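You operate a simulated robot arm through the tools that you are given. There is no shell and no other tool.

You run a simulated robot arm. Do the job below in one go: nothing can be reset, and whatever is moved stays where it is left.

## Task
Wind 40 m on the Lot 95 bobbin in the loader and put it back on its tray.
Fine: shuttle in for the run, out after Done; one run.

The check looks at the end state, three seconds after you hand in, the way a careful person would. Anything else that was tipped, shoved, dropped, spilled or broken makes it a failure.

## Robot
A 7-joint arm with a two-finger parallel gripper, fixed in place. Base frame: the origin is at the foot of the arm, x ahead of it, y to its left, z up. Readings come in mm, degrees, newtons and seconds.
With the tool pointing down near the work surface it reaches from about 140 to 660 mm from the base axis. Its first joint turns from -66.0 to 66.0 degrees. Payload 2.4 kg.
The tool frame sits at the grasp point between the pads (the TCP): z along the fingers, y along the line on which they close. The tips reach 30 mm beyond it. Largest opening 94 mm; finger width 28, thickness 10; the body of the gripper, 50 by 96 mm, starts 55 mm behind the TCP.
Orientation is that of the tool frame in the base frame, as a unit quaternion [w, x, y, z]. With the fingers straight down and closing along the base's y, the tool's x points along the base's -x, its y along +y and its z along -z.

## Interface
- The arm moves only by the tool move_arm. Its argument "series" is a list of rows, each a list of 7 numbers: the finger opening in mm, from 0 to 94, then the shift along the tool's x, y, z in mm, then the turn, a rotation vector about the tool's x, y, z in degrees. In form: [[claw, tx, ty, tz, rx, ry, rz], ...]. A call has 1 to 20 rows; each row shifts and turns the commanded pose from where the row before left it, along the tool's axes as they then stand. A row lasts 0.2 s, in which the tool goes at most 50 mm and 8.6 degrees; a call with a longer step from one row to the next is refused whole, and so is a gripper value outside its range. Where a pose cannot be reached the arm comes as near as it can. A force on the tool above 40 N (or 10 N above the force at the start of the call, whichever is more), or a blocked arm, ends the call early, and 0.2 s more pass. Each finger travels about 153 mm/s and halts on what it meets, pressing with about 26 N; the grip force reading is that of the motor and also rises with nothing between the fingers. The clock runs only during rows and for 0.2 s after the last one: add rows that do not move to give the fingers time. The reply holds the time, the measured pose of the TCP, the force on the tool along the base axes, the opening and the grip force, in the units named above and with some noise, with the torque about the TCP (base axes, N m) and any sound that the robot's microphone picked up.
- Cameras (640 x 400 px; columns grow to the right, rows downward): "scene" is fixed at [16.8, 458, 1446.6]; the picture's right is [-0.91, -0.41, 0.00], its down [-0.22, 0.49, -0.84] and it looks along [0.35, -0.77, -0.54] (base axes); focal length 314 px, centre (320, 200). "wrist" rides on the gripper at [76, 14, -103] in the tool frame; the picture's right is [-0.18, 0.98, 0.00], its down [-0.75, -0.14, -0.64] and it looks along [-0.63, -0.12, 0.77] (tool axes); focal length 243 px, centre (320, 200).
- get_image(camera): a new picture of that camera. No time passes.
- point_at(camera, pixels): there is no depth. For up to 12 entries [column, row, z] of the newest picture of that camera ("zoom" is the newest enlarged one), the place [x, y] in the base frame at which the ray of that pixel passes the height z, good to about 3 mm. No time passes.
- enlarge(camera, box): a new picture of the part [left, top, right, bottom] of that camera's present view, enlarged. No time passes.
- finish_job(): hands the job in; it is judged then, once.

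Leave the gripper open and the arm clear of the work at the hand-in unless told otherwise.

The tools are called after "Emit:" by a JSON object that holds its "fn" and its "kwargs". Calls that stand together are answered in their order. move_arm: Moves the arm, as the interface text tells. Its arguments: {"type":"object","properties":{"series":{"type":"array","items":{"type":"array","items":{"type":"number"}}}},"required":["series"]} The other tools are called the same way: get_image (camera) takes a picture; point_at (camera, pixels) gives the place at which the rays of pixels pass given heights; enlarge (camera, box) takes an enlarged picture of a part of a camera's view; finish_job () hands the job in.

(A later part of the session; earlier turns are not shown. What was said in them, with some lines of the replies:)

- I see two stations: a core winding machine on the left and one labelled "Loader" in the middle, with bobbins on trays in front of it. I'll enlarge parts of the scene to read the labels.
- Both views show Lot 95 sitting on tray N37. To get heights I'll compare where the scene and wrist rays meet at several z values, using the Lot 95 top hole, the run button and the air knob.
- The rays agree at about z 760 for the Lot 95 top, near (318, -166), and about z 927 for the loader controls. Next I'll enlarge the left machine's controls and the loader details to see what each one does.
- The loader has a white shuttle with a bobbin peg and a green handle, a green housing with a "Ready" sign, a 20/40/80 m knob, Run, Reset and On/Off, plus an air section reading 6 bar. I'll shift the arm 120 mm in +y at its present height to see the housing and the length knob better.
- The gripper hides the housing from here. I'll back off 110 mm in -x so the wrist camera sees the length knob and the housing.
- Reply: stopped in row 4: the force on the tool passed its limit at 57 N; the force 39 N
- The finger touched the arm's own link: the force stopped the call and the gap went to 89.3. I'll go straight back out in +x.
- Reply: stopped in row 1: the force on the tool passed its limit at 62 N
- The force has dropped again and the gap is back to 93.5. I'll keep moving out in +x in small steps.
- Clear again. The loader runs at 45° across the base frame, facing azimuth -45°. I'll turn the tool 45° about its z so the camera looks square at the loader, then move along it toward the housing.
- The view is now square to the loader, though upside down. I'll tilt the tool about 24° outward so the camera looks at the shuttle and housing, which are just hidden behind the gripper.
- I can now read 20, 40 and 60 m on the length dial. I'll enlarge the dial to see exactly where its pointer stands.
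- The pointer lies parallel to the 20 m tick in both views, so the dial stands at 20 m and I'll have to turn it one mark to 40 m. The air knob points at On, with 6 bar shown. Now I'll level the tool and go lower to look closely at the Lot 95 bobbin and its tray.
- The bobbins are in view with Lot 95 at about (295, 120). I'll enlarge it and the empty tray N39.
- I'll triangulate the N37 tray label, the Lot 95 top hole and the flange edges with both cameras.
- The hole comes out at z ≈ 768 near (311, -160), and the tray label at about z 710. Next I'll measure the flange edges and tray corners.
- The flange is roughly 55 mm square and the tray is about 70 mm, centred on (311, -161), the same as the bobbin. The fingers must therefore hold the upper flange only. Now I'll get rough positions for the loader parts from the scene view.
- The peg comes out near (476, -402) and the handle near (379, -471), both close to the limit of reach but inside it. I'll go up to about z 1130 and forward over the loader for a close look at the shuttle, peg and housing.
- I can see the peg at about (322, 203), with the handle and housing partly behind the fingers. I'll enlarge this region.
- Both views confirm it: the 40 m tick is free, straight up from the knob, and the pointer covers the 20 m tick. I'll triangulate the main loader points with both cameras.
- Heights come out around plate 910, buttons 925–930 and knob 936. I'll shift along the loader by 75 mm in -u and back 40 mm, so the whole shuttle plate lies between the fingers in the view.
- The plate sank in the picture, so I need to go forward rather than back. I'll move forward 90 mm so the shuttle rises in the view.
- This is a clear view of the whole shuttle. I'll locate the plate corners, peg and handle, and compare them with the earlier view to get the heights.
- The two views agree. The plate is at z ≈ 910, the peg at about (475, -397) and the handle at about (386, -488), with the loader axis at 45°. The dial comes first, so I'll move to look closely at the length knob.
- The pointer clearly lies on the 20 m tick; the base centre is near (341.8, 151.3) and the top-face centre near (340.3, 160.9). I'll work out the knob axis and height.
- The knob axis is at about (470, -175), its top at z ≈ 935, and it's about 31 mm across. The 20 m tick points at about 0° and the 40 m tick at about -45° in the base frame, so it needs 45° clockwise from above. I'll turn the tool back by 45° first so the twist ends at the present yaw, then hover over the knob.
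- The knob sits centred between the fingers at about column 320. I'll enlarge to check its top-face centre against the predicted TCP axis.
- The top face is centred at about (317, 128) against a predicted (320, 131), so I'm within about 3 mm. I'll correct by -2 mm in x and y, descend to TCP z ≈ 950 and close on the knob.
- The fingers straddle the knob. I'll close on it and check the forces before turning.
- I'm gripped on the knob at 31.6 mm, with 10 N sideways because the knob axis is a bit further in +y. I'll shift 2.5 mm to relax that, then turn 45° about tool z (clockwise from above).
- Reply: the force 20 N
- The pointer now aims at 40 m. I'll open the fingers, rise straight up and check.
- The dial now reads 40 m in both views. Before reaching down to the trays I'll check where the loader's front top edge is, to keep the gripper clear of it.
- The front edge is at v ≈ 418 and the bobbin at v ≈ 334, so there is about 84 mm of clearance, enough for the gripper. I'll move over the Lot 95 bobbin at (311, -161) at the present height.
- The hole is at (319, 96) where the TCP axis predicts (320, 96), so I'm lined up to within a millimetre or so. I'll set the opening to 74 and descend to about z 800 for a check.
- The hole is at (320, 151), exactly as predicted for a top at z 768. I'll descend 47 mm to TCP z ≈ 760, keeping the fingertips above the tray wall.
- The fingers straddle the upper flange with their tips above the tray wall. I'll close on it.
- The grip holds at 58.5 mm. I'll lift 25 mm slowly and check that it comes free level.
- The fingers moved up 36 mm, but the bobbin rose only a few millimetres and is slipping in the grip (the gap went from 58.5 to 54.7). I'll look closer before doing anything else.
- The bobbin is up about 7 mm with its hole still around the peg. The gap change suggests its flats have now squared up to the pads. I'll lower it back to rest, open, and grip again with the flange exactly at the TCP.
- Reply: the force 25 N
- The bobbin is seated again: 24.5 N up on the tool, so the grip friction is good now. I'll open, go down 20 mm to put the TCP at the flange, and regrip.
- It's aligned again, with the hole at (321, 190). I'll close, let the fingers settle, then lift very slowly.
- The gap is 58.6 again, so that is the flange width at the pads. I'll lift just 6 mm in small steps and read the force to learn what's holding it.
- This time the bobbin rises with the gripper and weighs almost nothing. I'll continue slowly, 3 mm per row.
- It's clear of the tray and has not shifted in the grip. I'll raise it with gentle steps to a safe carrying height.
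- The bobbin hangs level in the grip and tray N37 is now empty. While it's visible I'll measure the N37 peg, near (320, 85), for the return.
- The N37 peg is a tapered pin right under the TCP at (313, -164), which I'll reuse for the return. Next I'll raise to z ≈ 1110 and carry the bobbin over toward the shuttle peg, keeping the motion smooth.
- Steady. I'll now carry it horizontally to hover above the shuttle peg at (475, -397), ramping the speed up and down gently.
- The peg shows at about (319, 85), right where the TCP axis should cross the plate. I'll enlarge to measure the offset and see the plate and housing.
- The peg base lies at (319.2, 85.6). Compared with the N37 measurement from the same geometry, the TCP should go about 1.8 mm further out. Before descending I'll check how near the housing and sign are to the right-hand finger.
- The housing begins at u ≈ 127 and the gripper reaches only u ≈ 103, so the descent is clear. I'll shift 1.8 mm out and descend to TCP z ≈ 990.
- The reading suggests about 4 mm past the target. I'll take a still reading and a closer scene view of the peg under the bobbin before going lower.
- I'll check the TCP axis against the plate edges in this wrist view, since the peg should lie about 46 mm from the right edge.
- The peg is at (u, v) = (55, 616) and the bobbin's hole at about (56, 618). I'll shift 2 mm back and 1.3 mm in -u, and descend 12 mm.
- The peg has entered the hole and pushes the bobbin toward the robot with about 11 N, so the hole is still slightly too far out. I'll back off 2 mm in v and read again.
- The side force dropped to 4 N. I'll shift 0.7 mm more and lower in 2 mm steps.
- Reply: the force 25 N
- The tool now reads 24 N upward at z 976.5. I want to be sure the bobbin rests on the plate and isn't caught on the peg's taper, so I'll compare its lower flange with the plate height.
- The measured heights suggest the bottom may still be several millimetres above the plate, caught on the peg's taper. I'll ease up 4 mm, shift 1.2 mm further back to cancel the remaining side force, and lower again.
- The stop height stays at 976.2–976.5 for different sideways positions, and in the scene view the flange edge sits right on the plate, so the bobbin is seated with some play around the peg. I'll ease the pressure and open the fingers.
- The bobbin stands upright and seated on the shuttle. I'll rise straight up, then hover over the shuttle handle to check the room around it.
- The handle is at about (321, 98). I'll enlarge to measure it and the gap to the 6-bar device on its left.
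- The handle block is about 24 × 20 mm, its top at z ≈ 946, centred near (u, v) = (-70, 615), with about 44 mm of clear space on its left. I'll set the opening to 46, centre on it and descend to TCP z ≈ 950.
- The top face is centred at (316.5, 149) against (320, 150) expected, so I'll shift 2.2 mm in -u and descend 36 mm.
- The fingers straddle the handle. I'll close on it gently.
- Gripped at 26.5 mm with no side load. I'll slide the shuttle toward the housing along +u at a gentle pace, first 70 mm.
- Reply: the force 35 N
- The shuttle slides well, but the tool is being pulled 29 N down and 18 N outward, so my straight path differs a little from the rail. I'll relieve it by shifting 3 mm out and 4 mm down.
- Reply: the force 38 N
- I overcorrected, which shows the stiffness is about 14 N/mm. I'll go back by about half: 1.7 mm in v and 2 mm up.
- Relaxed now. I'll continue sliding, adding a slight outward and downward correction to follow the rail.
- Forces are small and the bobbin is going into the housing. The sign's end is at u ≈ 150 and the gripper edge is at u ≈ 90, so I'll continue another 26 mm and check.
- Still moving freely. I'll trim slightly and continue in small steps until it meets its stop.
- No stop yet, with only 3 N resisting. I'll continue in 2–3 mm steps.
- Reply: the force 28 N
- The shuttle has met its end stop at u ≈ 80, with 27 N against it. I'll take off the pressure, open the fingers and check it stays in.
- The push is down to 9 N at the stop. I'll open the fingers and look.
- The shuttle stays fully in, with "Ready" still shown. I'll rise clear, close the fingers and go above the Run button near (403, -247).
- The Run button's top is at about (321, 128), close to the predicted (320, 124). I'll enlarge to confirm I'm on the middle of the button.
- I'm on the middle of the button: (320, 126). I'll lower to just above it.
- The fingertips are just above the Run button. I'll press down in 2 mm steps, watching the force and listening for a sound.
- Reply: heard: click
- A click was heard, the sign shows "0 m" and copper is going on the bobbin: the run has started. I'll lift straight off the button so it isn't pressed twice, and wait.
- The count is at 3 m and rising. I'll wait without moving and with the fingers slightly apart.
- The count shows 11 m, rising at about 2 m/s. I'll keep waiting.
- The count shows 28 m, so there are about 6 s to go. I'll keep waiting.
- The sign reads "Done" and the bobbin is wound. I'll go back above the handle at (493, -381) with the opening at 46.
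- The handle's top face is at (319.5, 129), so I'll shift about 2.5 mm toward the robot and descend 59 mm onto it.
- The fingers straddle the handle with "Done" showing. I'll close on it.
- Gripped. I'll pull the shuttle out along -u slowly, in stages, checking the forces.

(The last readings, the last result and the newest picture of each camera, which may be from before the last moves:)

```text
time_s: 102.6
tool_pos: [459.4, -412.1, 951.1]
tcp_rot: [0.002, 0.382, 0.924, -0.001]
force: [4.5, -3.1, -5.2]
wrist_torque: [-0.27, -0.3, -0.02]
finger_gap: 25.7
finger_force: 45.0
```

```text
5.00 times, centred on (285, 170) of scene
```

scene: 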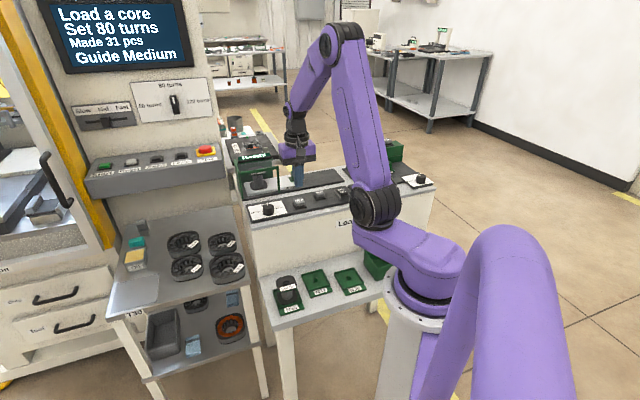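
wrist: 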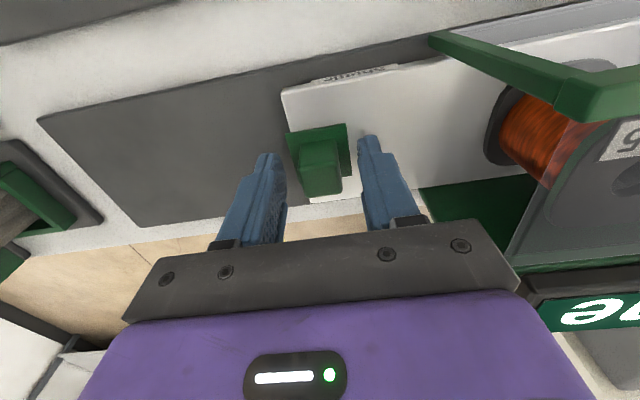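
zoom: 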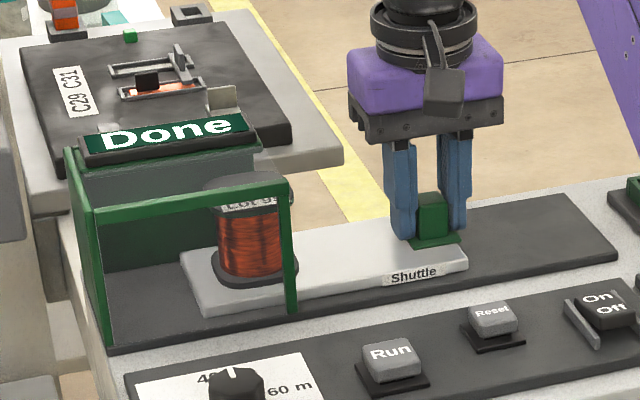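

Forces are small and the bobbin rides along upright. I'll continue another 45 mm.

Emit:
{"fn": "move_arm", "kwargs": {"series": [[14, 0, -2, 0, 0, 0, 0], [14, 0, -4, 0, 0, 0, 0], [14, 0, -6, 0, 0, 0, 0], [14, 0, -7, 0, 0, 0, 0], [14, 0, -7, 0, 0, 0, 0], [14, 0, -7, 0, 0, 0, 0], [14, 0, -6, 0, 0, 0, 0], [14, 0, -4, 0, 0, 0, 0], [14, 0, -2, 0, 0, 0, 0], [14, 0, 0, 0, 0, 0, 0]]}}

Emit:
{"fn": "enlarge", "kwargs": {"camera": "scene", "box": [225, 130, 345, 210]}}

```text
time_s: 104.8
tool_pos: [428.2, -444.3, 951.7]
tcp_rot: [0.004, 0.383, 0.924, -0.002]
force: [11.4, -9.4, -7.4]
wrist_torque: [0.01, 0.0, -0.01]
finger_gap: 25.9
finger_force: 45.5
```

```text
5.00 times, centred on (285, 170) of scene
```

zoom: 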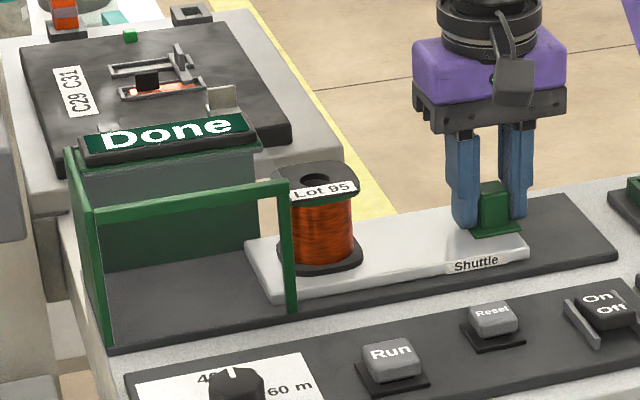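

There's a 15 N outward pull, so I'll trim 0.8 mm outward and continue 45 mm.

Emit:
{"fn": "move_arm", "kwargs": {"series": [[14, -0.8, -2, 0.3, 0, 0, 0], [14, 0, -4, 0, 0, 0, 0], [14, 0, -6, 0, 0, 0, 0], [14, 0, -7, 0, 0, 0, 0], [14, 0, -7, 0, 0, 0, 0], [14, 0, -7, 0, 0, 0, 0], [14, 0, -6, 0, 0, 0, 0], [14, 0, -4, 0, 0, 0, 0], [14, 0, -2, 0, 0, 0, 0], [14, 0, 0, 0, 0, 0, 0]]}}

Emit:
{"fn": "enlarge", "kwargs": {"camera": "scene", "box": [245, 120, 365, 210]}}

```text
time_s: 107.0
tool_pos: [395.4, -476.0, 950.8]
tcp_rot: [0.003, 0.383, 0.924, -0.002]
force: [0.6, 0.5, 9.9]
wrist_torque: [0.55, 0.43, -0.05]
finger_gap: 26.2
finger_force: 45.2
```

```text
4.44 times, centred on (305, 165) of scene
```

zoom: 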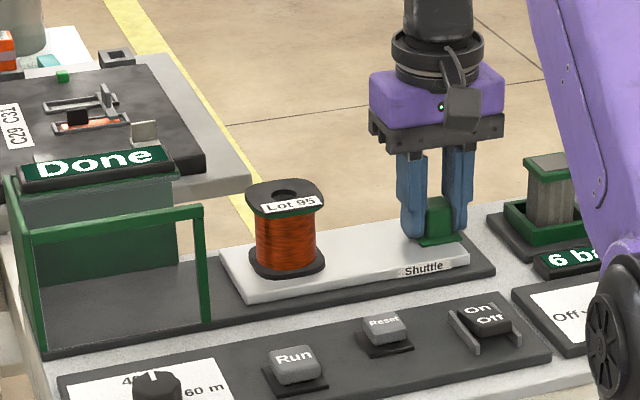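

The shuttle is nearly out, about 13 mm from its start. I'll finish in small steps until it meets its outer stop.

Emit:
{"fn": "move_arm", "kwargs": {"series": [[14, 0, -3, -0.5, 0, 0, 0], [14, 0, -4, 0, 0, 0, 0], [14, 0, -3, 0, 0, 0, 0], [14, 0, -2, 0, 0, 0, 0], [14, 0, 0, 0, 0, 0, 0]]}}

```text
time_s: 108.2
tool_pos: [387.0, -484.2, 951.8]
tcp_rot: [0.003, 0.382, 0.924, -0.001]
force: [3.4, -0.4, 3.3]
wrist_torque: [-0.05, -0.02, 0.0]
finger_gap: 26.1
finger_force: 44.9
```

Emit:
{"fn": "move_arm", "kwargs": {"series": [[14, 0, -1.5, 0, 0, 0, 0], [14, 0, -1.5, 0, 0, 0, 0], [14, 0, -1, 0, 0, 0, 0], [14, 0, 0, 0, 0, 0, 0]]}}

Emit:
{"fn": "enlarge", "kwargs": {"camera": "scene", "box": [245, 120, 365, 210]}}

```text
time_s: 109.2
tool_pos: [387.7, -484.2, 950.5]
tcp_rot: [0.002, 0.382, 0.924, 0.0]
force: [5.0, 13.6, 1.6]
wrist_torque: [-0.14, -0.36, -0.22]
finger_gap: 25.8
finger_force: 45.0
```

```text
4.44 times, centred on (305, 165) of scene
```

zoom: 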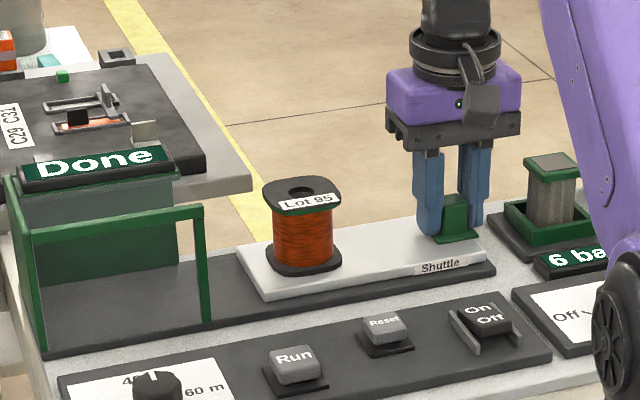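

The outer stop is met, with 13 N. I'll take off the pressure, open, rise clear and look down at the bobbin.

Emit:
{"fn": "move_arm", "kwargs": {"series": [[14, 0, 1.8, 0, 0, 0, 0], [14, 0, 0, 0, 0, 0, 0], [36, 0, 0, 0, 0, 0, 0], [46, 0, 0, 0, 0, 0, 0], [46, 0, 0, 0, 0, 0, 0]]}}

Emit:
{"fn": "move_arm", "kwargs": {"series": [[46, 0, 0, -20, 0, 0, 0], [46, 0, 0, -35, 0, 0, 0], [46, 0, 0, -35, 0, 0, 0], [60, 0, 0, -30, 0, 0, 0], [76, 0, 30, -30, 0, 0, 0], [76, 0, 40, 0, 0, 0, 0], [76, 0, 40, 0, 0, 0, 0], [76, 0, 15, 0, 0, 0, 0], [76, 0, 0, 0, 0, 0, 0]]}}

Emit:
{"fn": "get_image", "kwargs": {"camera": "wrist"}}

Emit:
{"fn": "get_image", "kwargs": {"camera": "scene"}}

```text
time_s: 110.4
tool_pos: [386.0, -486.6, 951.5]
tcp_rot: [0.004, 0.383, 0.924, -0.001]
force: [0.2, -0.5, 0.4]
wrist_torque: [-0.01, 0.01, -0.03]
finger_gap: 46.0
finger_force: 0.0
```

```text
time_s: 112.4
tool_pos: [473.7, -396.7, 1103.0]
tcp_rot: [0.004, 0.383, 0.924, -0.002]
force: [-0.4, 0.6, 0.3]
wrist_torque: [-0.01, 0.0, 0.05]
finger_gap: 75.9
finger_force: 0.0
```

```text
taken
```

wrist: 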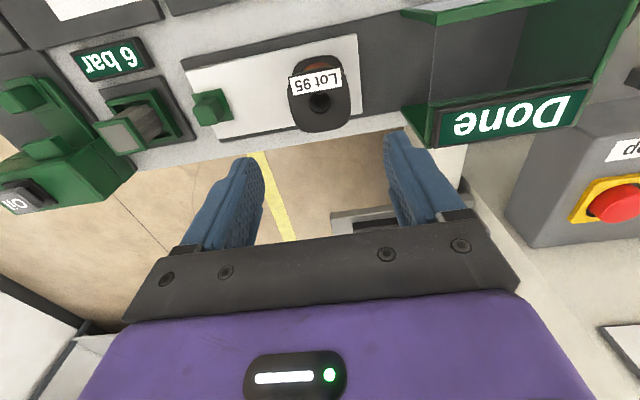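

```text
taken
```

scene: 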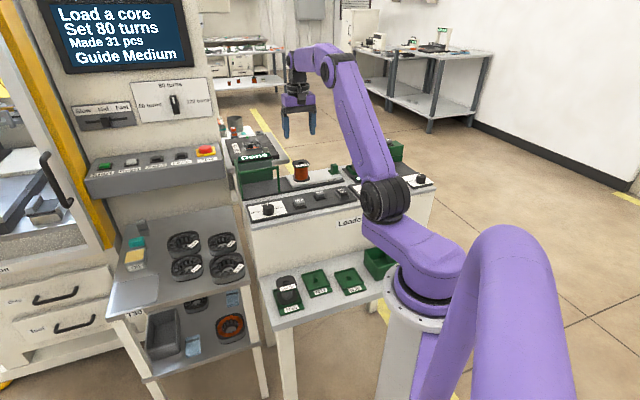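

The shuttle is out, the bobbin is wound and upright, and the sign still says "Done". I'll enlarge to align on the hole.

Emit:
{"fn": "enlarge", "kwargs": {"camera": "wrist", "box": [260, 40, 390, 150]}}

Emit:
{"fn": "enlarge", "kwargs": {"camera": "scene", "box": [270, 140, 350, 200]}}

```text
3.64 times, centred on (325, 95) of wrist
```

zoom: 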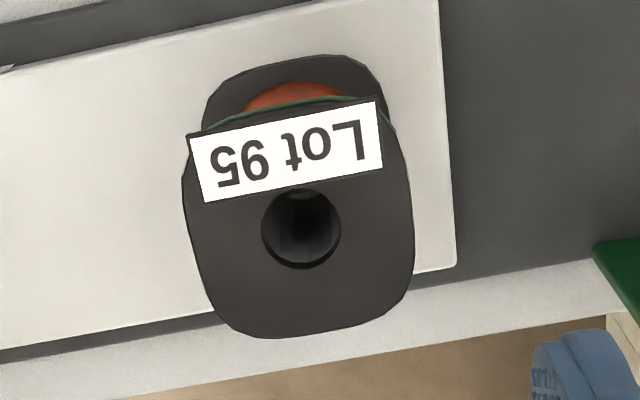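

```text
6.67 times, centred on (310, 170) of scene
```

zoom: 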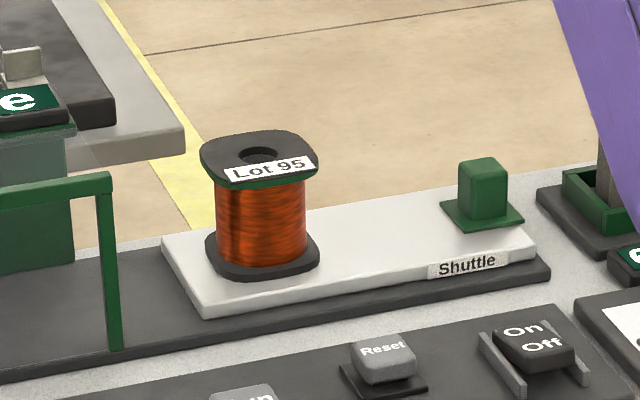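

The hole is at (319.8, 103). I'll shift 2.5 mm toward the robot and descend to about z 1012 for a check.

Emit:
{"fn": "move_arm", "kwargs": {"series": [[76, 2.5, 0, 20, 0, 0, 0], [76, 0, 0, 30, 0, 0, 0], [76, 0, 0, 30, 0, 0, 0], [76, 0, 0, 10, 0, 0, 0], [76, 0, 0, 0, 0, 0, 0]]}}

Emit:
{"fn": "get_image", "kwargs": {"camera": "wrist"}}

Emit:
{"fn": "enlarge", "kwargs": {"camera": "wrist", "box": [240, 80, 400, 240]}}

```text
time_s: 113.6
tool_pos: [473.1, -393.7, 1010.6]
tcp_rot: [0.004, 0.383, 0.924, -0.001]
force: [0.5, -0.7, 0.2]
wrist_torque: [0.03, 0.04, -0.01]
finger_gap: 76.0
finger_force: 0.1
```

```text
taken
```

wrist: 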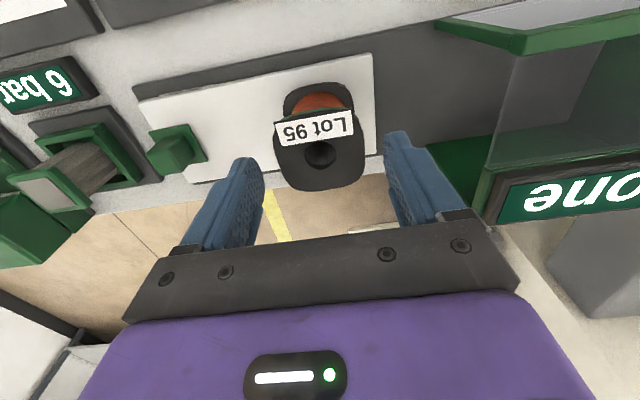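

```text
2.50 times, centred on (320, 160) of wrist
```

zoom: 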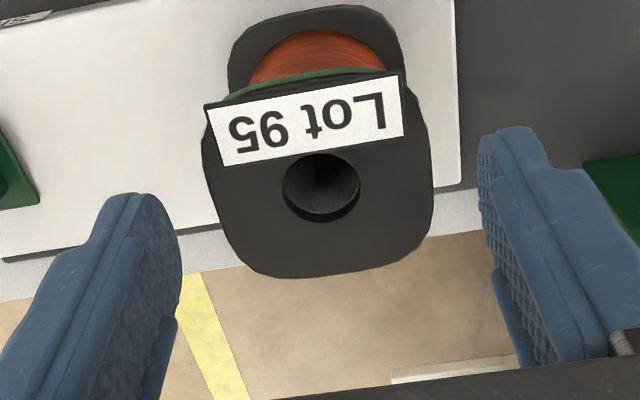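

The hole is at (320.4, 154), well aligned. I'll descend 34 mm to the same height relative to the flange as before.

Emit:
{"fn": "move_arm", "kwargs": {"series": [[74, 0.8, 0, 12, 0, 0, 0], [74, 0, 0, 12, 0, 0, 0], [74, 0, 0, 10, 0, 0, 0], [74, 0, 0, 0, 0, 0, 0]]}}

Emit:
{"fn": "enlarge", "kwargs": {"camera": "wrist", "box": [240, 80, 400, 240]}}

Emit:
{"fn": "enlarge", "kwargs": {"camera": "scene", "box": [270, 140, 350, 200]}}

```text
time_s: 114.6
tool_pos: [473.2, -394.8, 977.0]
tcp_rot: [0.003, 0.383, 0.924, -0.001]
force: [0.5, -0.6, 0.4]
wrist_torque: [0.0, 0.01, 0.01]
finger_gap: 74.1
finger_force: 0.1
```

```text
2.50 times, centred on (320, 160) of wrist
```

zoom: 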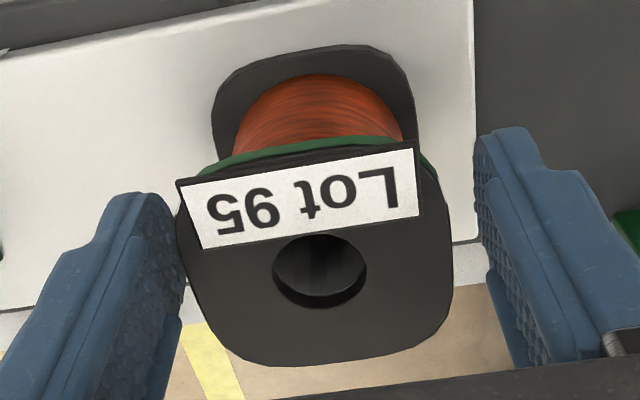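

```text
6.67 times, centred on (310, 170) of scene
```

zoom: 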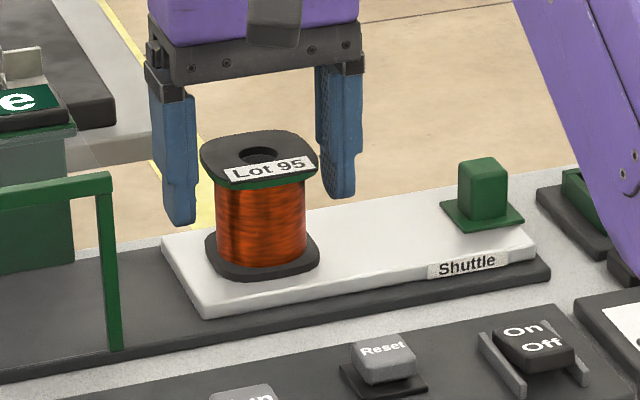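

The position matches the earlier grip to within a millimetre or two. I'll close on the flange and let the fingers settle.

Emit:
{"fn": "move_arm", "kwargs": {"series": [[64, 0, 0, 0, 0, 0, 0], [50, 0, 0, 0, 0, 0, 0], [30, 0, 0, 0, 0, 0, 0], [20, 0, 0, 0, 0, 0, 0], [20, 0, 0, 0, 0, 0, 0]]}}

Emit:
{"fn": "enlarge", "kwargs": {"camera": "wrist", "box": [240, 80, 400, 240]}}

```text
time_s: 115.8
tool_pos: [473.0, -395.0, 977.0]
tcp_rot: [0.003, 0.383, 0.924, -0.002]
force: [-0.4, -0.7, 0.3]
wrist_torque: [0.04, -0.01, -0.04]
finger_gap: 59.3
finger_force: 26.5
```

```text
2.50 times, centred on (320, 160) of wrist
```

zoom: 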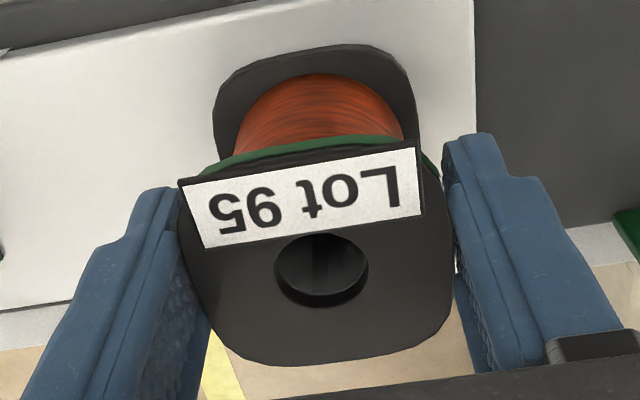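

Gripped at 59.3 mm. I'll lift slowly, 2–3 mm per row, and check for slip.

Emit:
{"fn": "move_arm", "kwargs": {"series": [[20, 0, 0, -2, 0, 0, 0], [20, 0, 0, -2, 0, 0, 0], [20, 0, 0, -2, 0, 0, 0], [20, 0, 0, -3, 0, 0, 0], [20, 0, 0, -3, 0, 0, 0], [20, 0, 0, -3, 0, 0, 0], [20, 0, 0, 0, 0, 0, 0]]}}

Emit:
{"fn": "enlarge", "kwargs": {"camera": "wrist", "box": [240, 80, 400, 240]}}

Emit:
{"fn": "enlarge", "kwargs": {"camera": "scene", "box": [270, 140, 350, 200]}}

```text
time_s: 117.4
tool_pos: [472.4, -394.7, 991.6]
tcp_rot: [0.002, 0.382, 0.924, -0.001]
force: [-0.3, 0.1, -2.8]
wrist_torque: [-0.01, -0.02, 0.03]
finger_gap: 59.4
finger_force: 26.7
```

```text
2.50 times, centred on (320, 160) of wrist
```

zoom: 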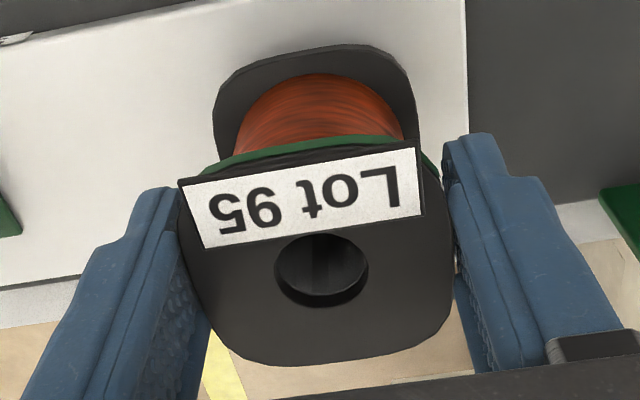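

```text
6.67 times, centred on (310, 170) of scene
```

zoom: 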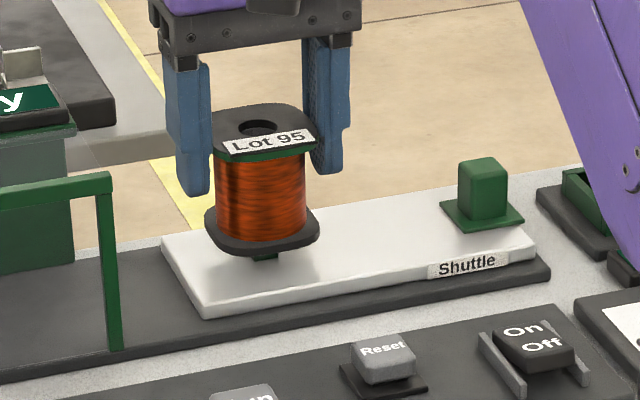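

No slip; it weighs about 2.8 N, and the sign has gone back to "Ready". I'll continue up gently to z ≈ 1100.

Emit:
{"fn": "move_arm", "kwargs": {"series": [[20, 0, 0, -4, 0, 0, 0], [20, 0, 0, -6, 0, 0, 0], [20, 0, 0, -8, 0, 0, 0], [20, 0, 0, -10, 0, 0, 0], [20, 0, 0, -10, 0, 0, 0], [20, 0, 0, -10, 0, 0, 0], [20, 0, 0, -10, 0, 0, 0], [20, 0, 0, -10, 0, 0, 0], [20, 0, 0, -10, 0, 0, 0], [20, 0, 0, -10, 0, 0, 0], [20, 0, 0, -10, 0, 0, 0], [20, 0, 0, -8, 0, 0, 0], [20, 0, 0, -5, 0, 0, 0], [20, 0, 0, -2, 0, 0, 0], [20, 0, 0, 0, 0, 0, 0]]}}

Emit:
{"fn": "get_image", "kwargs": {"camera": "wrist"}}

```text
time_s: 120.6
tool_pos: [472.6, -394.4, 1105.6]
tcp_rot: [0.003, 0.383, 0.924, -0.002]
force: [-0.3, -0.2, -1.8]
wrist_torque: [0.01, 0.04, -0.01]
finger_gap: 59.6
finger_force: 25.8
```

```text
taken
```

wrist: 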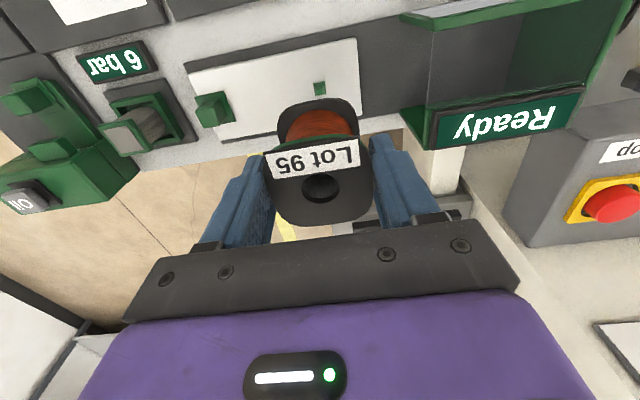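

Steady in the grip. I'll carry it back above tray N37 at this height with a smooth ramp.

Emit:
{"fn": "move_arm", "kwargs": {"series": [[20, 6, 1.1, 0, 0, 0, 0], [20, 12, 2.2, 0, 0, 0, 0], [20, 18, 3.3, 0, 0, 0, 0], [20, 22, 4, 0, 0, 0, 0], [20, 22, 4, 0, 0, 0, 0], [20, 22, 4, 0, 0, 0, 0], [20, 22, 4, 0, 0, 0, 0], [20, 22, 4, 0, 0, 0, 0], [20, 22, 4, 0, 0, 0, 0], [20, 22, 4, 0, 0, 0, 0], [20, 22, 4, 0, 0, 0, 0], [20, 22, 4, 0, 0, 0, 0], [20, 18, 3.3, 0, 0, 0, 0], [20, 12, 2.2, 0, 0, 0, 0], [20, 7, 1.3, 0, 0, 0, 0], [20, 4, 0.7, 0, 0, 0, 0], [20, 1.5, 0, 0, 0, 0, 0], [20, 0, 0, 0, 0, 0, 0]]}}

Emit:
{"fn": "get_image", "kwargs": {"camera": "wrist"}}

Emit:
{"fn": "get_image", "kwargs": {"camera": "scene"}}

```text
time_s: 124.4
tool_pos: [311.3, -163.5, 1103.2]
tcp_rot: [0.003, 0.383, 0.924, -0.001]
force: [-1.0, 0.1, -3.0]
wrist_torque: [0.0, 0.03, -0.01]
finger_gap: 59.0
finger_force: 26.1
```

```text
taken
```

wrist: 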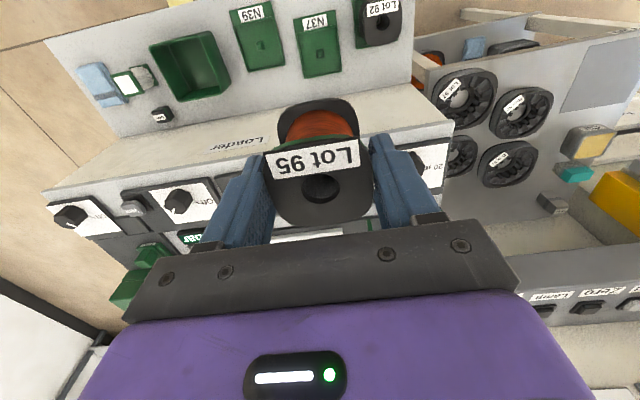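

```text
taken
```

scene: 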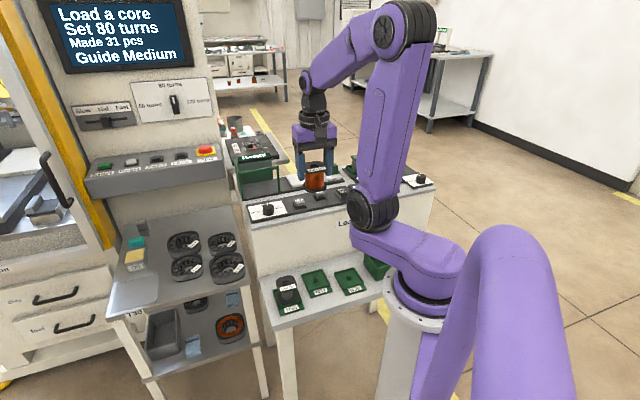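

It's above N37. I'll descend gently to z ≈ 901, where the tray peg shows just beside the bobbin for an alignment check.

Emit:
{"fn": "move_arm", "kwargs": {"series": [[20, 0, 0, 5, 0, 0, 0], [20, 0, 0, 8, 0, 0, 0], [20, 0, 0, 12, 0, 0, 0], [20, 0, 0, 14, 0, 0, 0], [20, 0, 0, 14, 0, 0, 0], [20, 0, 0, 14, 0, 0, 0], [20, 0, 0, 14, 0, 0, 0], [20, 0, 0, 14, 0, 0, 0], [20, 0, 0, 14, 0, 0, 0], [20, 0, 0, 14, 0, 0, 0], [20, 0, 0, 14, 0, 0, 0], [20, 0, 0, 14, 0, 0, 0], [20, 0, 0, 14, 0, 0, 0], [20, 0, 0, 14, 0, 0, 0], [20, 0, 0, 10, 0, 0, 0], [20, 0, 0, 7, 0, 0, 0], [20, 0, 0, 4, 0, 0, 0], [20, 0, 0, 2, 0, 0, 0], [20, 0, 0, 0, 0, 0, 0]]}}

Emit:
{"fn": "get_image", "kwargs": {"camera": "wrist"}}

Emit:
{"fn": "enlarge", "kwargs": {"camera": "wrist", "box": [265, 20, 375, 120]}}

Emit:
{"fn": "enlarge", "kwargs": {"camera": "wrist", "box": [240, 80, 400, 240]}}

```text
time_s: 128.4
tool_pos: [312.3, -164.1, 900.8]
tcp_rot: [0.004, 0.383, 0.924, -0.001]
force: [0.4, 0.6, -2.5]
wrist_torque: [0.01, 0.0, 0.0]
finger_gap: 59.3
finger_force: 25.7
```

```text
taken
```

wrist: 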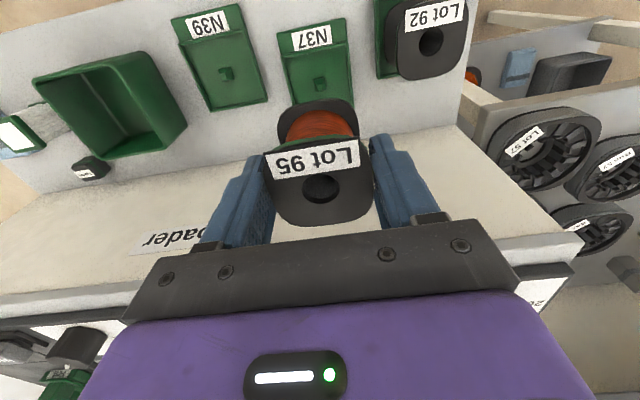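

```text
4.00 times, centred on (320, 70) of wrist
```

zoom: 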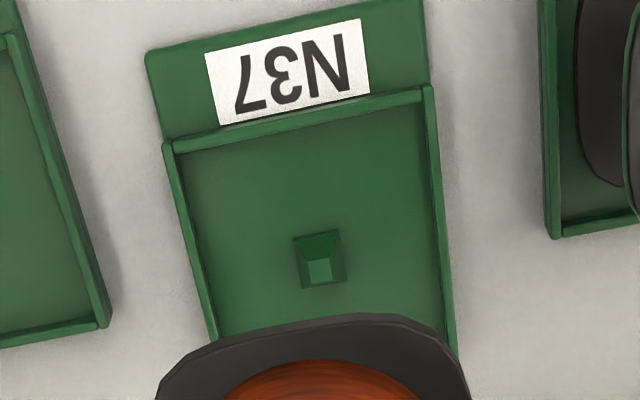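

```text
2.50 times, centred on (320, 160) of wrist
```

zoom: 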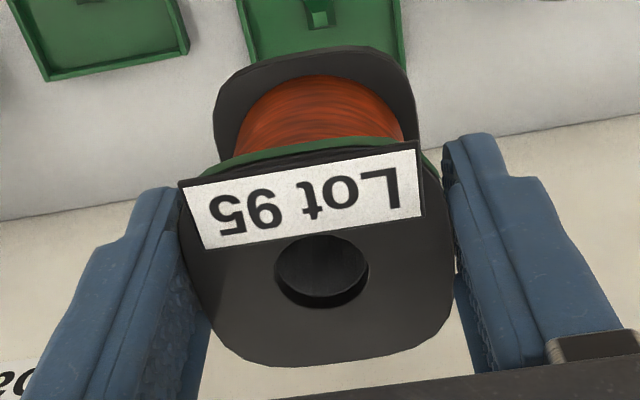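

The peg is at (320, 85) and the hole is about 1.7 mm nearer the robot in this grip than in the first. So I'll shift 2.1 mm outward and 1 mm in +u, then descend to z ≈ 780.

Emit:
{"fn": "move_arm", "kwargs": {"series": [[20, -2.1, 1, 5, 0, 0, 0], [20, 0, 0, 8, 0, 0, 0], [20, 0, 0, 12, 0, 0, 0], [20, 0, 0, 14, 0, 0, 0], [20, 0, 0, 14, 0, 0, 0], [20, 0, 0, 14, 0, 0, 0], [20, 0, 0, 14, 0, 0, 0], [20, 0, 0, 14, 0, 0, 0], [20, 0, 0, 11, 0, 0, 0], [20, 0, 0, 7, 0, 0, 0], [20, 0, 0, 4, 0, 0, 0], [20, 0, 0, 0, 0, 0, 0]]}}

Emit:
{"fn": "get_image", "kwargs": {"camera": "wrist"}}

Emit:
{"fn": "enlarge", "kwargs": {"camera": "scene", "box": [285, 240, 345, 300]}}

```text
time_s: 131.0
tool_pos: [314.4, -165.2, 784.5]
tcp_rot: [0.003, 0.383, 0.924, -0.001]
force: [-0.5, 0.8, -1.8]
wrist_torque: [0.03, 0.0, -0.02]
finger_gap: 59.2
finger_force: 27.1
```

```text
taken
```

wrist: 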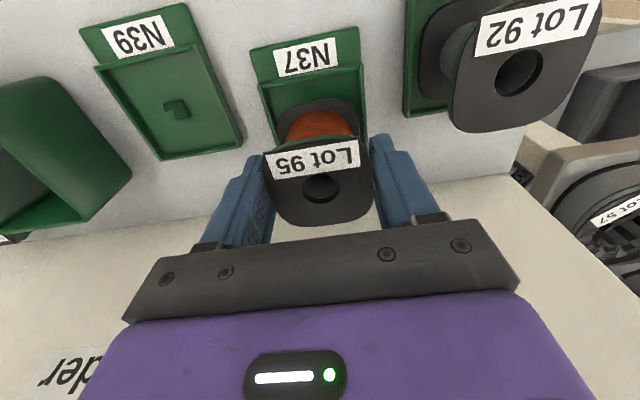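

```text
6.67 times, centred on (315, 270) of scene
```

zoom: 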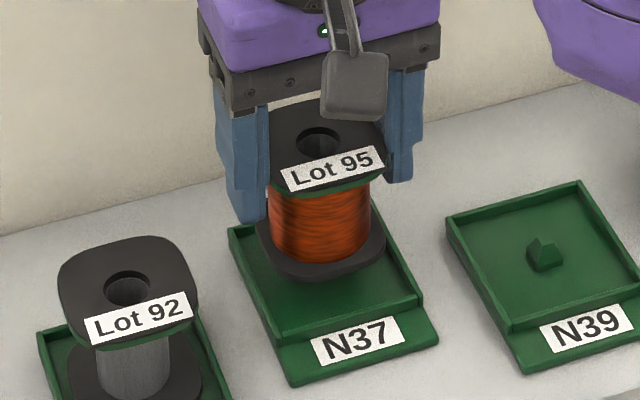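

The view matches the earlier lift-off view. I'll lower slowly, 2–3 mm per row, to just above the seat.

Emit:
{"fn": "move_arm", "kwargs": {"series": [[20, 0, 0, 3, 0, 0, 0], [20, 0, 0, 3, 0, 0, 0], [20, 0, 0, 3, 0, 0, 0], [20, 0, 0, 3, 0, 0, 0], [20, 0, 0, 0, 0, 0, 0]]}}

Emit:
{"fn": "enlarge", "kwargs": {"camera": "scene", "box": [285, 240, 345, 300]}}

```text
time_s: 132.2
tool_pos: [316.1, -166.3, 772.3]
tcp_rot: [0.002, 0.383, 0.924, -0.001]
force: [-0.4, 0.4, -1.7]
wrist_torque: [0.06, 0.05, 0.0]
finger_gap: 59.3
finger_force: 26.0
```

```text
6.67 times, centred on (315, 270) of scene
```

zoom: 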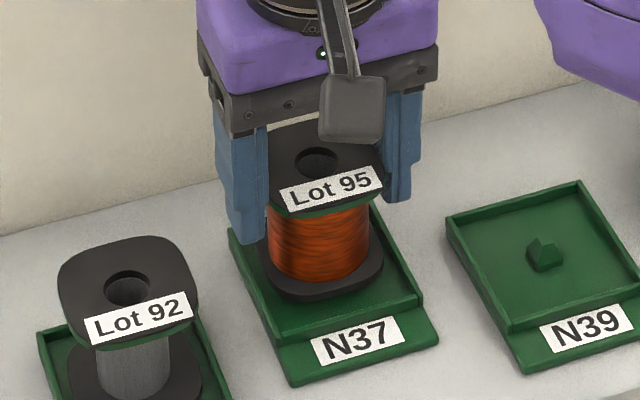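

Emit:
{"fn": "move_arm", "kwargs": {"series": [[20, 0, 0, 2, 0, 0, 0], [20, 0, 0, 2, 0, 0, 0], [20, 0, 0, 2, 0, 0, 0], [20, 0, 0, 0, 0, 0, 0]]}}

```text
time_s: 133.2
tool_pos: [316.5, -164.4, 767.1]
tcp_rot: [0.002, 0.382, 0.924, -0.001]
force: [-5.2, 3.3, -1.8]
wrist_torque: [0.17, 0.28, 0.04]
finger_gap: 59.2
finger_force: 26.2
```

The peg is in the hole, with 6 N pushing toward the robot. I'll shift 1 mm back and go on lowering.

Emit:
{"fn": "move_arm", "kwargs": {"series": [[20, 1.2, 0, 0, 0, 0, 0], [20, 0, 0, 1.5, 0, 0, 0], [20, 0, 0, 1.5, 0, 0, 0], [20, 0, 0, 0, 0, 0, 0]]}}

```text
time_s: 134.2
tool_pos: [315.3, -164.7, 764.6]
tcp_rot: [0.003, 0.383, 0.924, -0.002]
force: [-1.6, 3.6, 7.6]
wrist_torque: [0.28, -0.17, -0.06]
finger_gap: 59.2
finger_force: 25.9
```

Emit:
{"fn": "move_arm", "kwargs": {"series": [[20, 0.6, 0, 0, 0, 0, 0], [20, 0, 0, 1, 0, 0, 0], [20, 0, 0, 0.5, 0, 0, 0], [20, 0, 0, 0, 0, 0, 0]]}}

Emit:
{"fn": "enlarge", "kwargs": {"camera": "scene", "box": [285, 240, 345, 300]}}

Emit:
{"fn": "get_image", "kwargs": {"camera": "wrist"}}

```text
time_s: 135.2
tool_pos: [315.6, -165.6, 763.0]
tcp_rot: [0.004, 0.383, 0.924, -0.001]
force: [-0.8, -2.6, 24.0]
wrist_torque: [-0.22, -0.12, 0.01]
finger_gap: 59.4
finger_force: 26.1
```

```text
6.67 times, centred on (315, 270) of scene
```

zoom: 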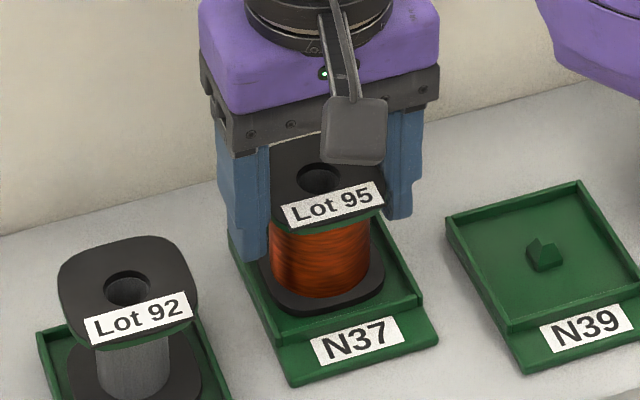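

```text
taken
```

wrist: 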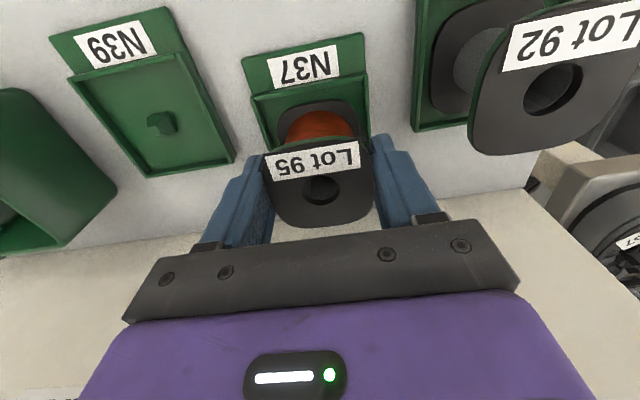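

It's seated: z 763.0 as at the original pick-up, 24 N from below, and the bobbin is down in the tray. I'll relieve the pressure and open the fingers slowly.

Emit:
{"fn": "move_arm", "kwargs": {"series": [[20, 0, 0, -1.5, 0, 0, 0], [20, 0, 0, 0, 0, 0, 0], [61, 0, 0, 0, 0, 0, 0], [66, 0, 0, 0, 0, 0, 0], [72, 0, 0, 0, 0, 0, 0], [74, 0, 0, 0, 0, 0, 0], [74, 0, 0, 0, 0, 0, 0]]}}

Emit:
{"fn": "get_image", "kwargs": {"camera": "wrist"}}

Emit:
{"fn": "enlarge", "kwargs": {"camera": "scene", "box": [285, 240, 345, 300]}}

```text
time_s: 136.8
tool_pos: [314.3, -164.4, 764.6]
tcp_rot: [0.003, 0.382, 0.924, -0.002]
force: [-1.1, -0.9, 0.2]
wrist_torque: [0.0, 0.04, -0.01]
finger_gap: 73.8
finger_force: 0.1
```

```text
taken
```

wrist: 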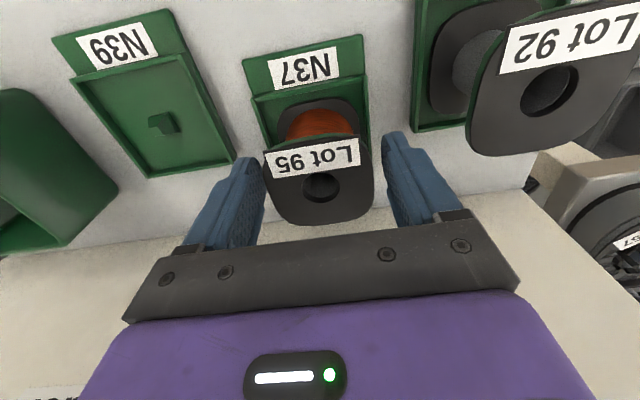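

```text
6.67 times, centred on (315, 270) of scene
```

zoom: 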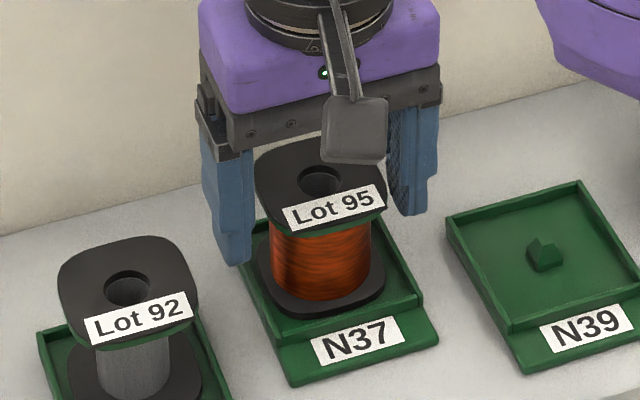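

The bobbin stands free on its tray. I'll rise straight up, slowly at first.

Emit:
{"fn": "move_arm", "kwargs": {"series": [[74, 0, 0, -4, 0, 0, 0], [74, 0, 0, -8, 0, 0, 0], [74, 0, 0, -12, 0, 0, 0], [74, 0, 0, -16, 0, 0, 0], [74, 0, 0, -30, 0, 0, 0], [74, 0, 0, -40, 0, 0, 0], [74, 0, 0, -40, 0, 0, 0], [74, 0, 0, -40, 0, 0, 0], [74, 0, 0, -40, 0, 0, 0], [74, 0, 0, -40, 0, 0, 0], [74, 0, 0, 0, 0, 0, 0]]}}

Emit:
{"fn": "get_image", "kwargs": {"camera": "wrist"}}

Emit:
{"fn": "get_image", "kwargs": {"camera": "scene"}}

Emit:
{"fn": "enlarge", "kwargs": {"camera": "scene", "box": [265, 240, 365, 320]}}

Emit:
{"fn": "enlarge", "kwargs": {"camera": "scene", "box": [225, 120, 375, 225]}}

```text
time_s: 139.2
tool_pos: [314.6, -164.0, 1032.6]
tcp_rot: [0.002, 0.383, 0.924, -0.001]
force: [0.4, -0.1, 0.0]
wrist_torque: [-0.01, 0.0, -0.03]
finger_gap: 73.8
finger_force: 0.1
```

```text
taken
```

wrist: 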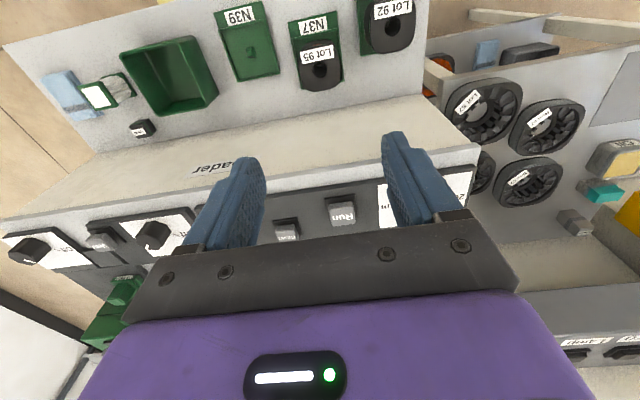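

```text
taken
```

scene: 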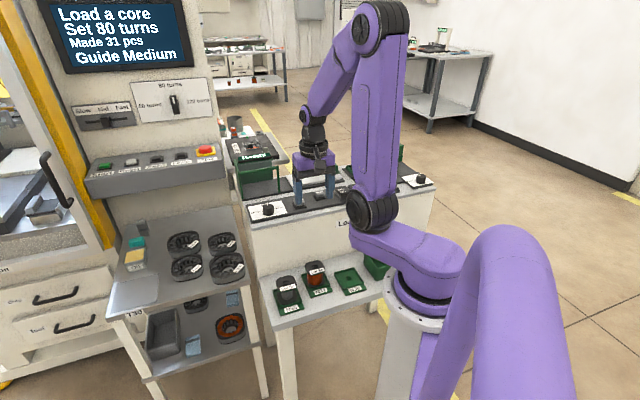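

```text
5.00 times, centred on (315, 280) of scene
```

zoom: 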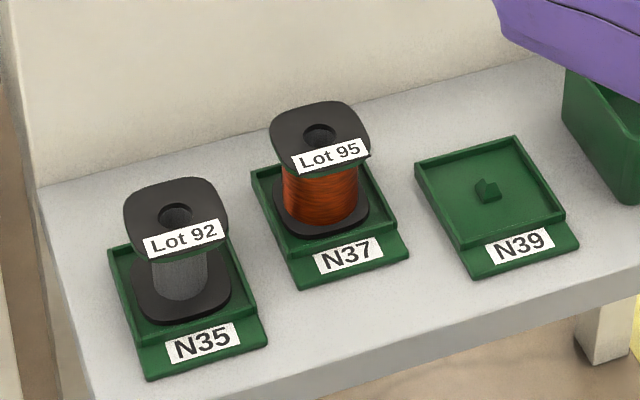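

```text
3.81 times, centred on (300, 172) of scene
```

zoom: 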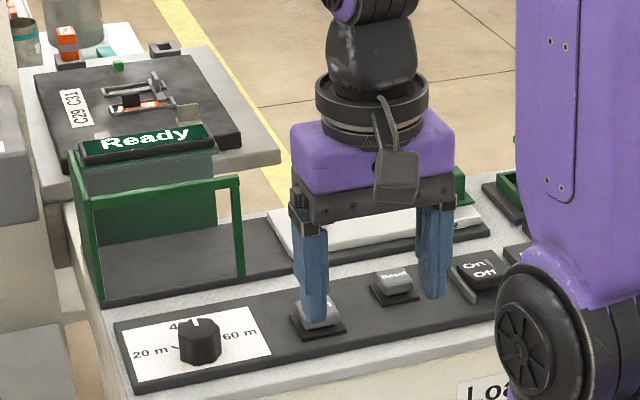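

Lot 95, now wound with copper, stands upright in tray N37, Lot 92 is untouched and the sign shows "Ready". I'll raise the arm well clear with the gripper open and take a last look at everything.

Emit:
{"fn": "move_arm", "kwargs": {"series": [[90, 0, 0, -40, 0, 0, 0], [90, 0, 0, -40, 0, 0, 0], [90, 0, 0, -40, 0, 0, 0], [90, 0, 0, 0, 0, 0, 0]]}}

Emit:
{"fn": "get_image", "kwargs": {"camera": "wrist"}}

Emit:
{"fn": "enlarge", "kwargs": {"camera": "wrist", "box": [220, 0, 420, 110]}}

Emit:
{"fn": "enlarge", "kwargs": {"camera": "scene", "box": [225, 110, 375, 225]}}

Emit:
{"fn": "enlarge", "kwargs": {"camera": "scene", "box": [100, 180, 420, 370]}}

```text
time_s: 140.2
tool_pos: [310.8, -163.0, 1154.3]
tcp_rot: [0.004, 0.382, 0.924, -0.001]
force: [-0.1, -0.8, 0.2]
wrist_torque: [0.01, 0.01, -0.03]
finger_gap: 89.6
finger_force: 0.1
```

```text
taken
```

wrist: 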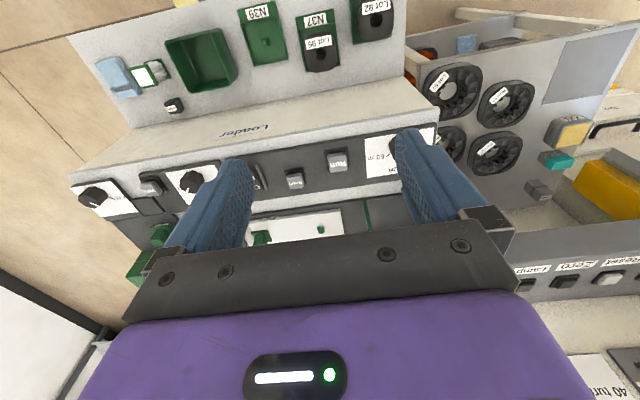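

```text
3.20 times, centred on (320, 55) of wrist
```

zoom: 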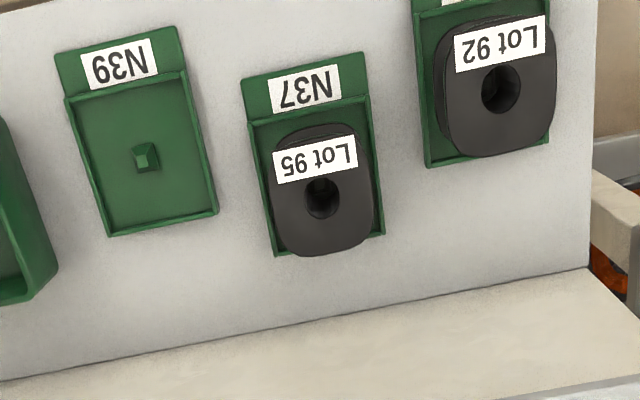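

```text
3.48 times, centred on (300, 168) of scene
```

zoom: 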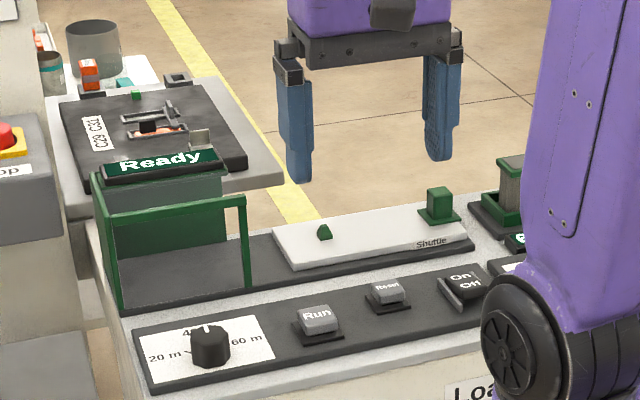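

```text
2.00 times, centred on (260, 275) of scene
```

zoom: 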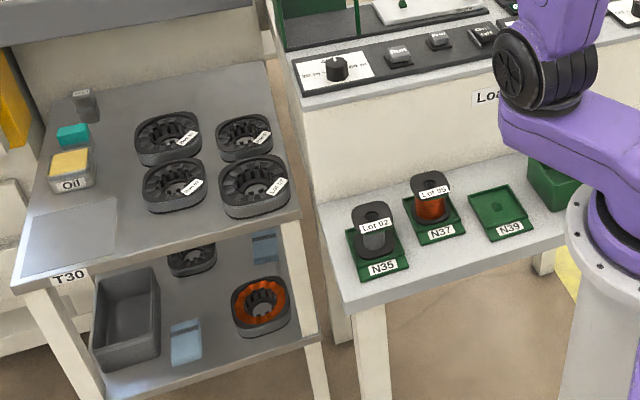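

Lot 95 is wound with 40 m and seated on tray N37. The shuttle is out, the dial is on 40 m, nothing else has been moved, and the gripper is open and clear. I'm handing in the job.

Emit:
{"fn": "finish_job", "kwargs": {}}

```text
The job is handed in.
```

The Lot 95 bobbin has been wound in a single 40 m run and is back upright on tray N37. I've handed the job in but haven't seen the check's result.

- **Dial:** it was set to 20 m, so I turned it to 40 m, and it's still there.
- **Run:** I pushed the shuttle in to its stop and pressed Run once. When the sign read "Done", I pulled the shuttle back out to its outer stop. The sign went back to "Ready" after I lifted the bobbin off.
- **First pick-up:** the bobbin slipped in the fingers and rose only about 7 mm. I set it back down, gripped it again and lifted it more slowly, and it held.
- **Arm contact:** early on, while I was looking around, the gripper bumped the arm's own link at about 60 N. Nothing on the benches was touched.
- **End state:** Lot 92 and the other items look undisturbed in the last pictures. The gripper is open and the arm is clear of the work.
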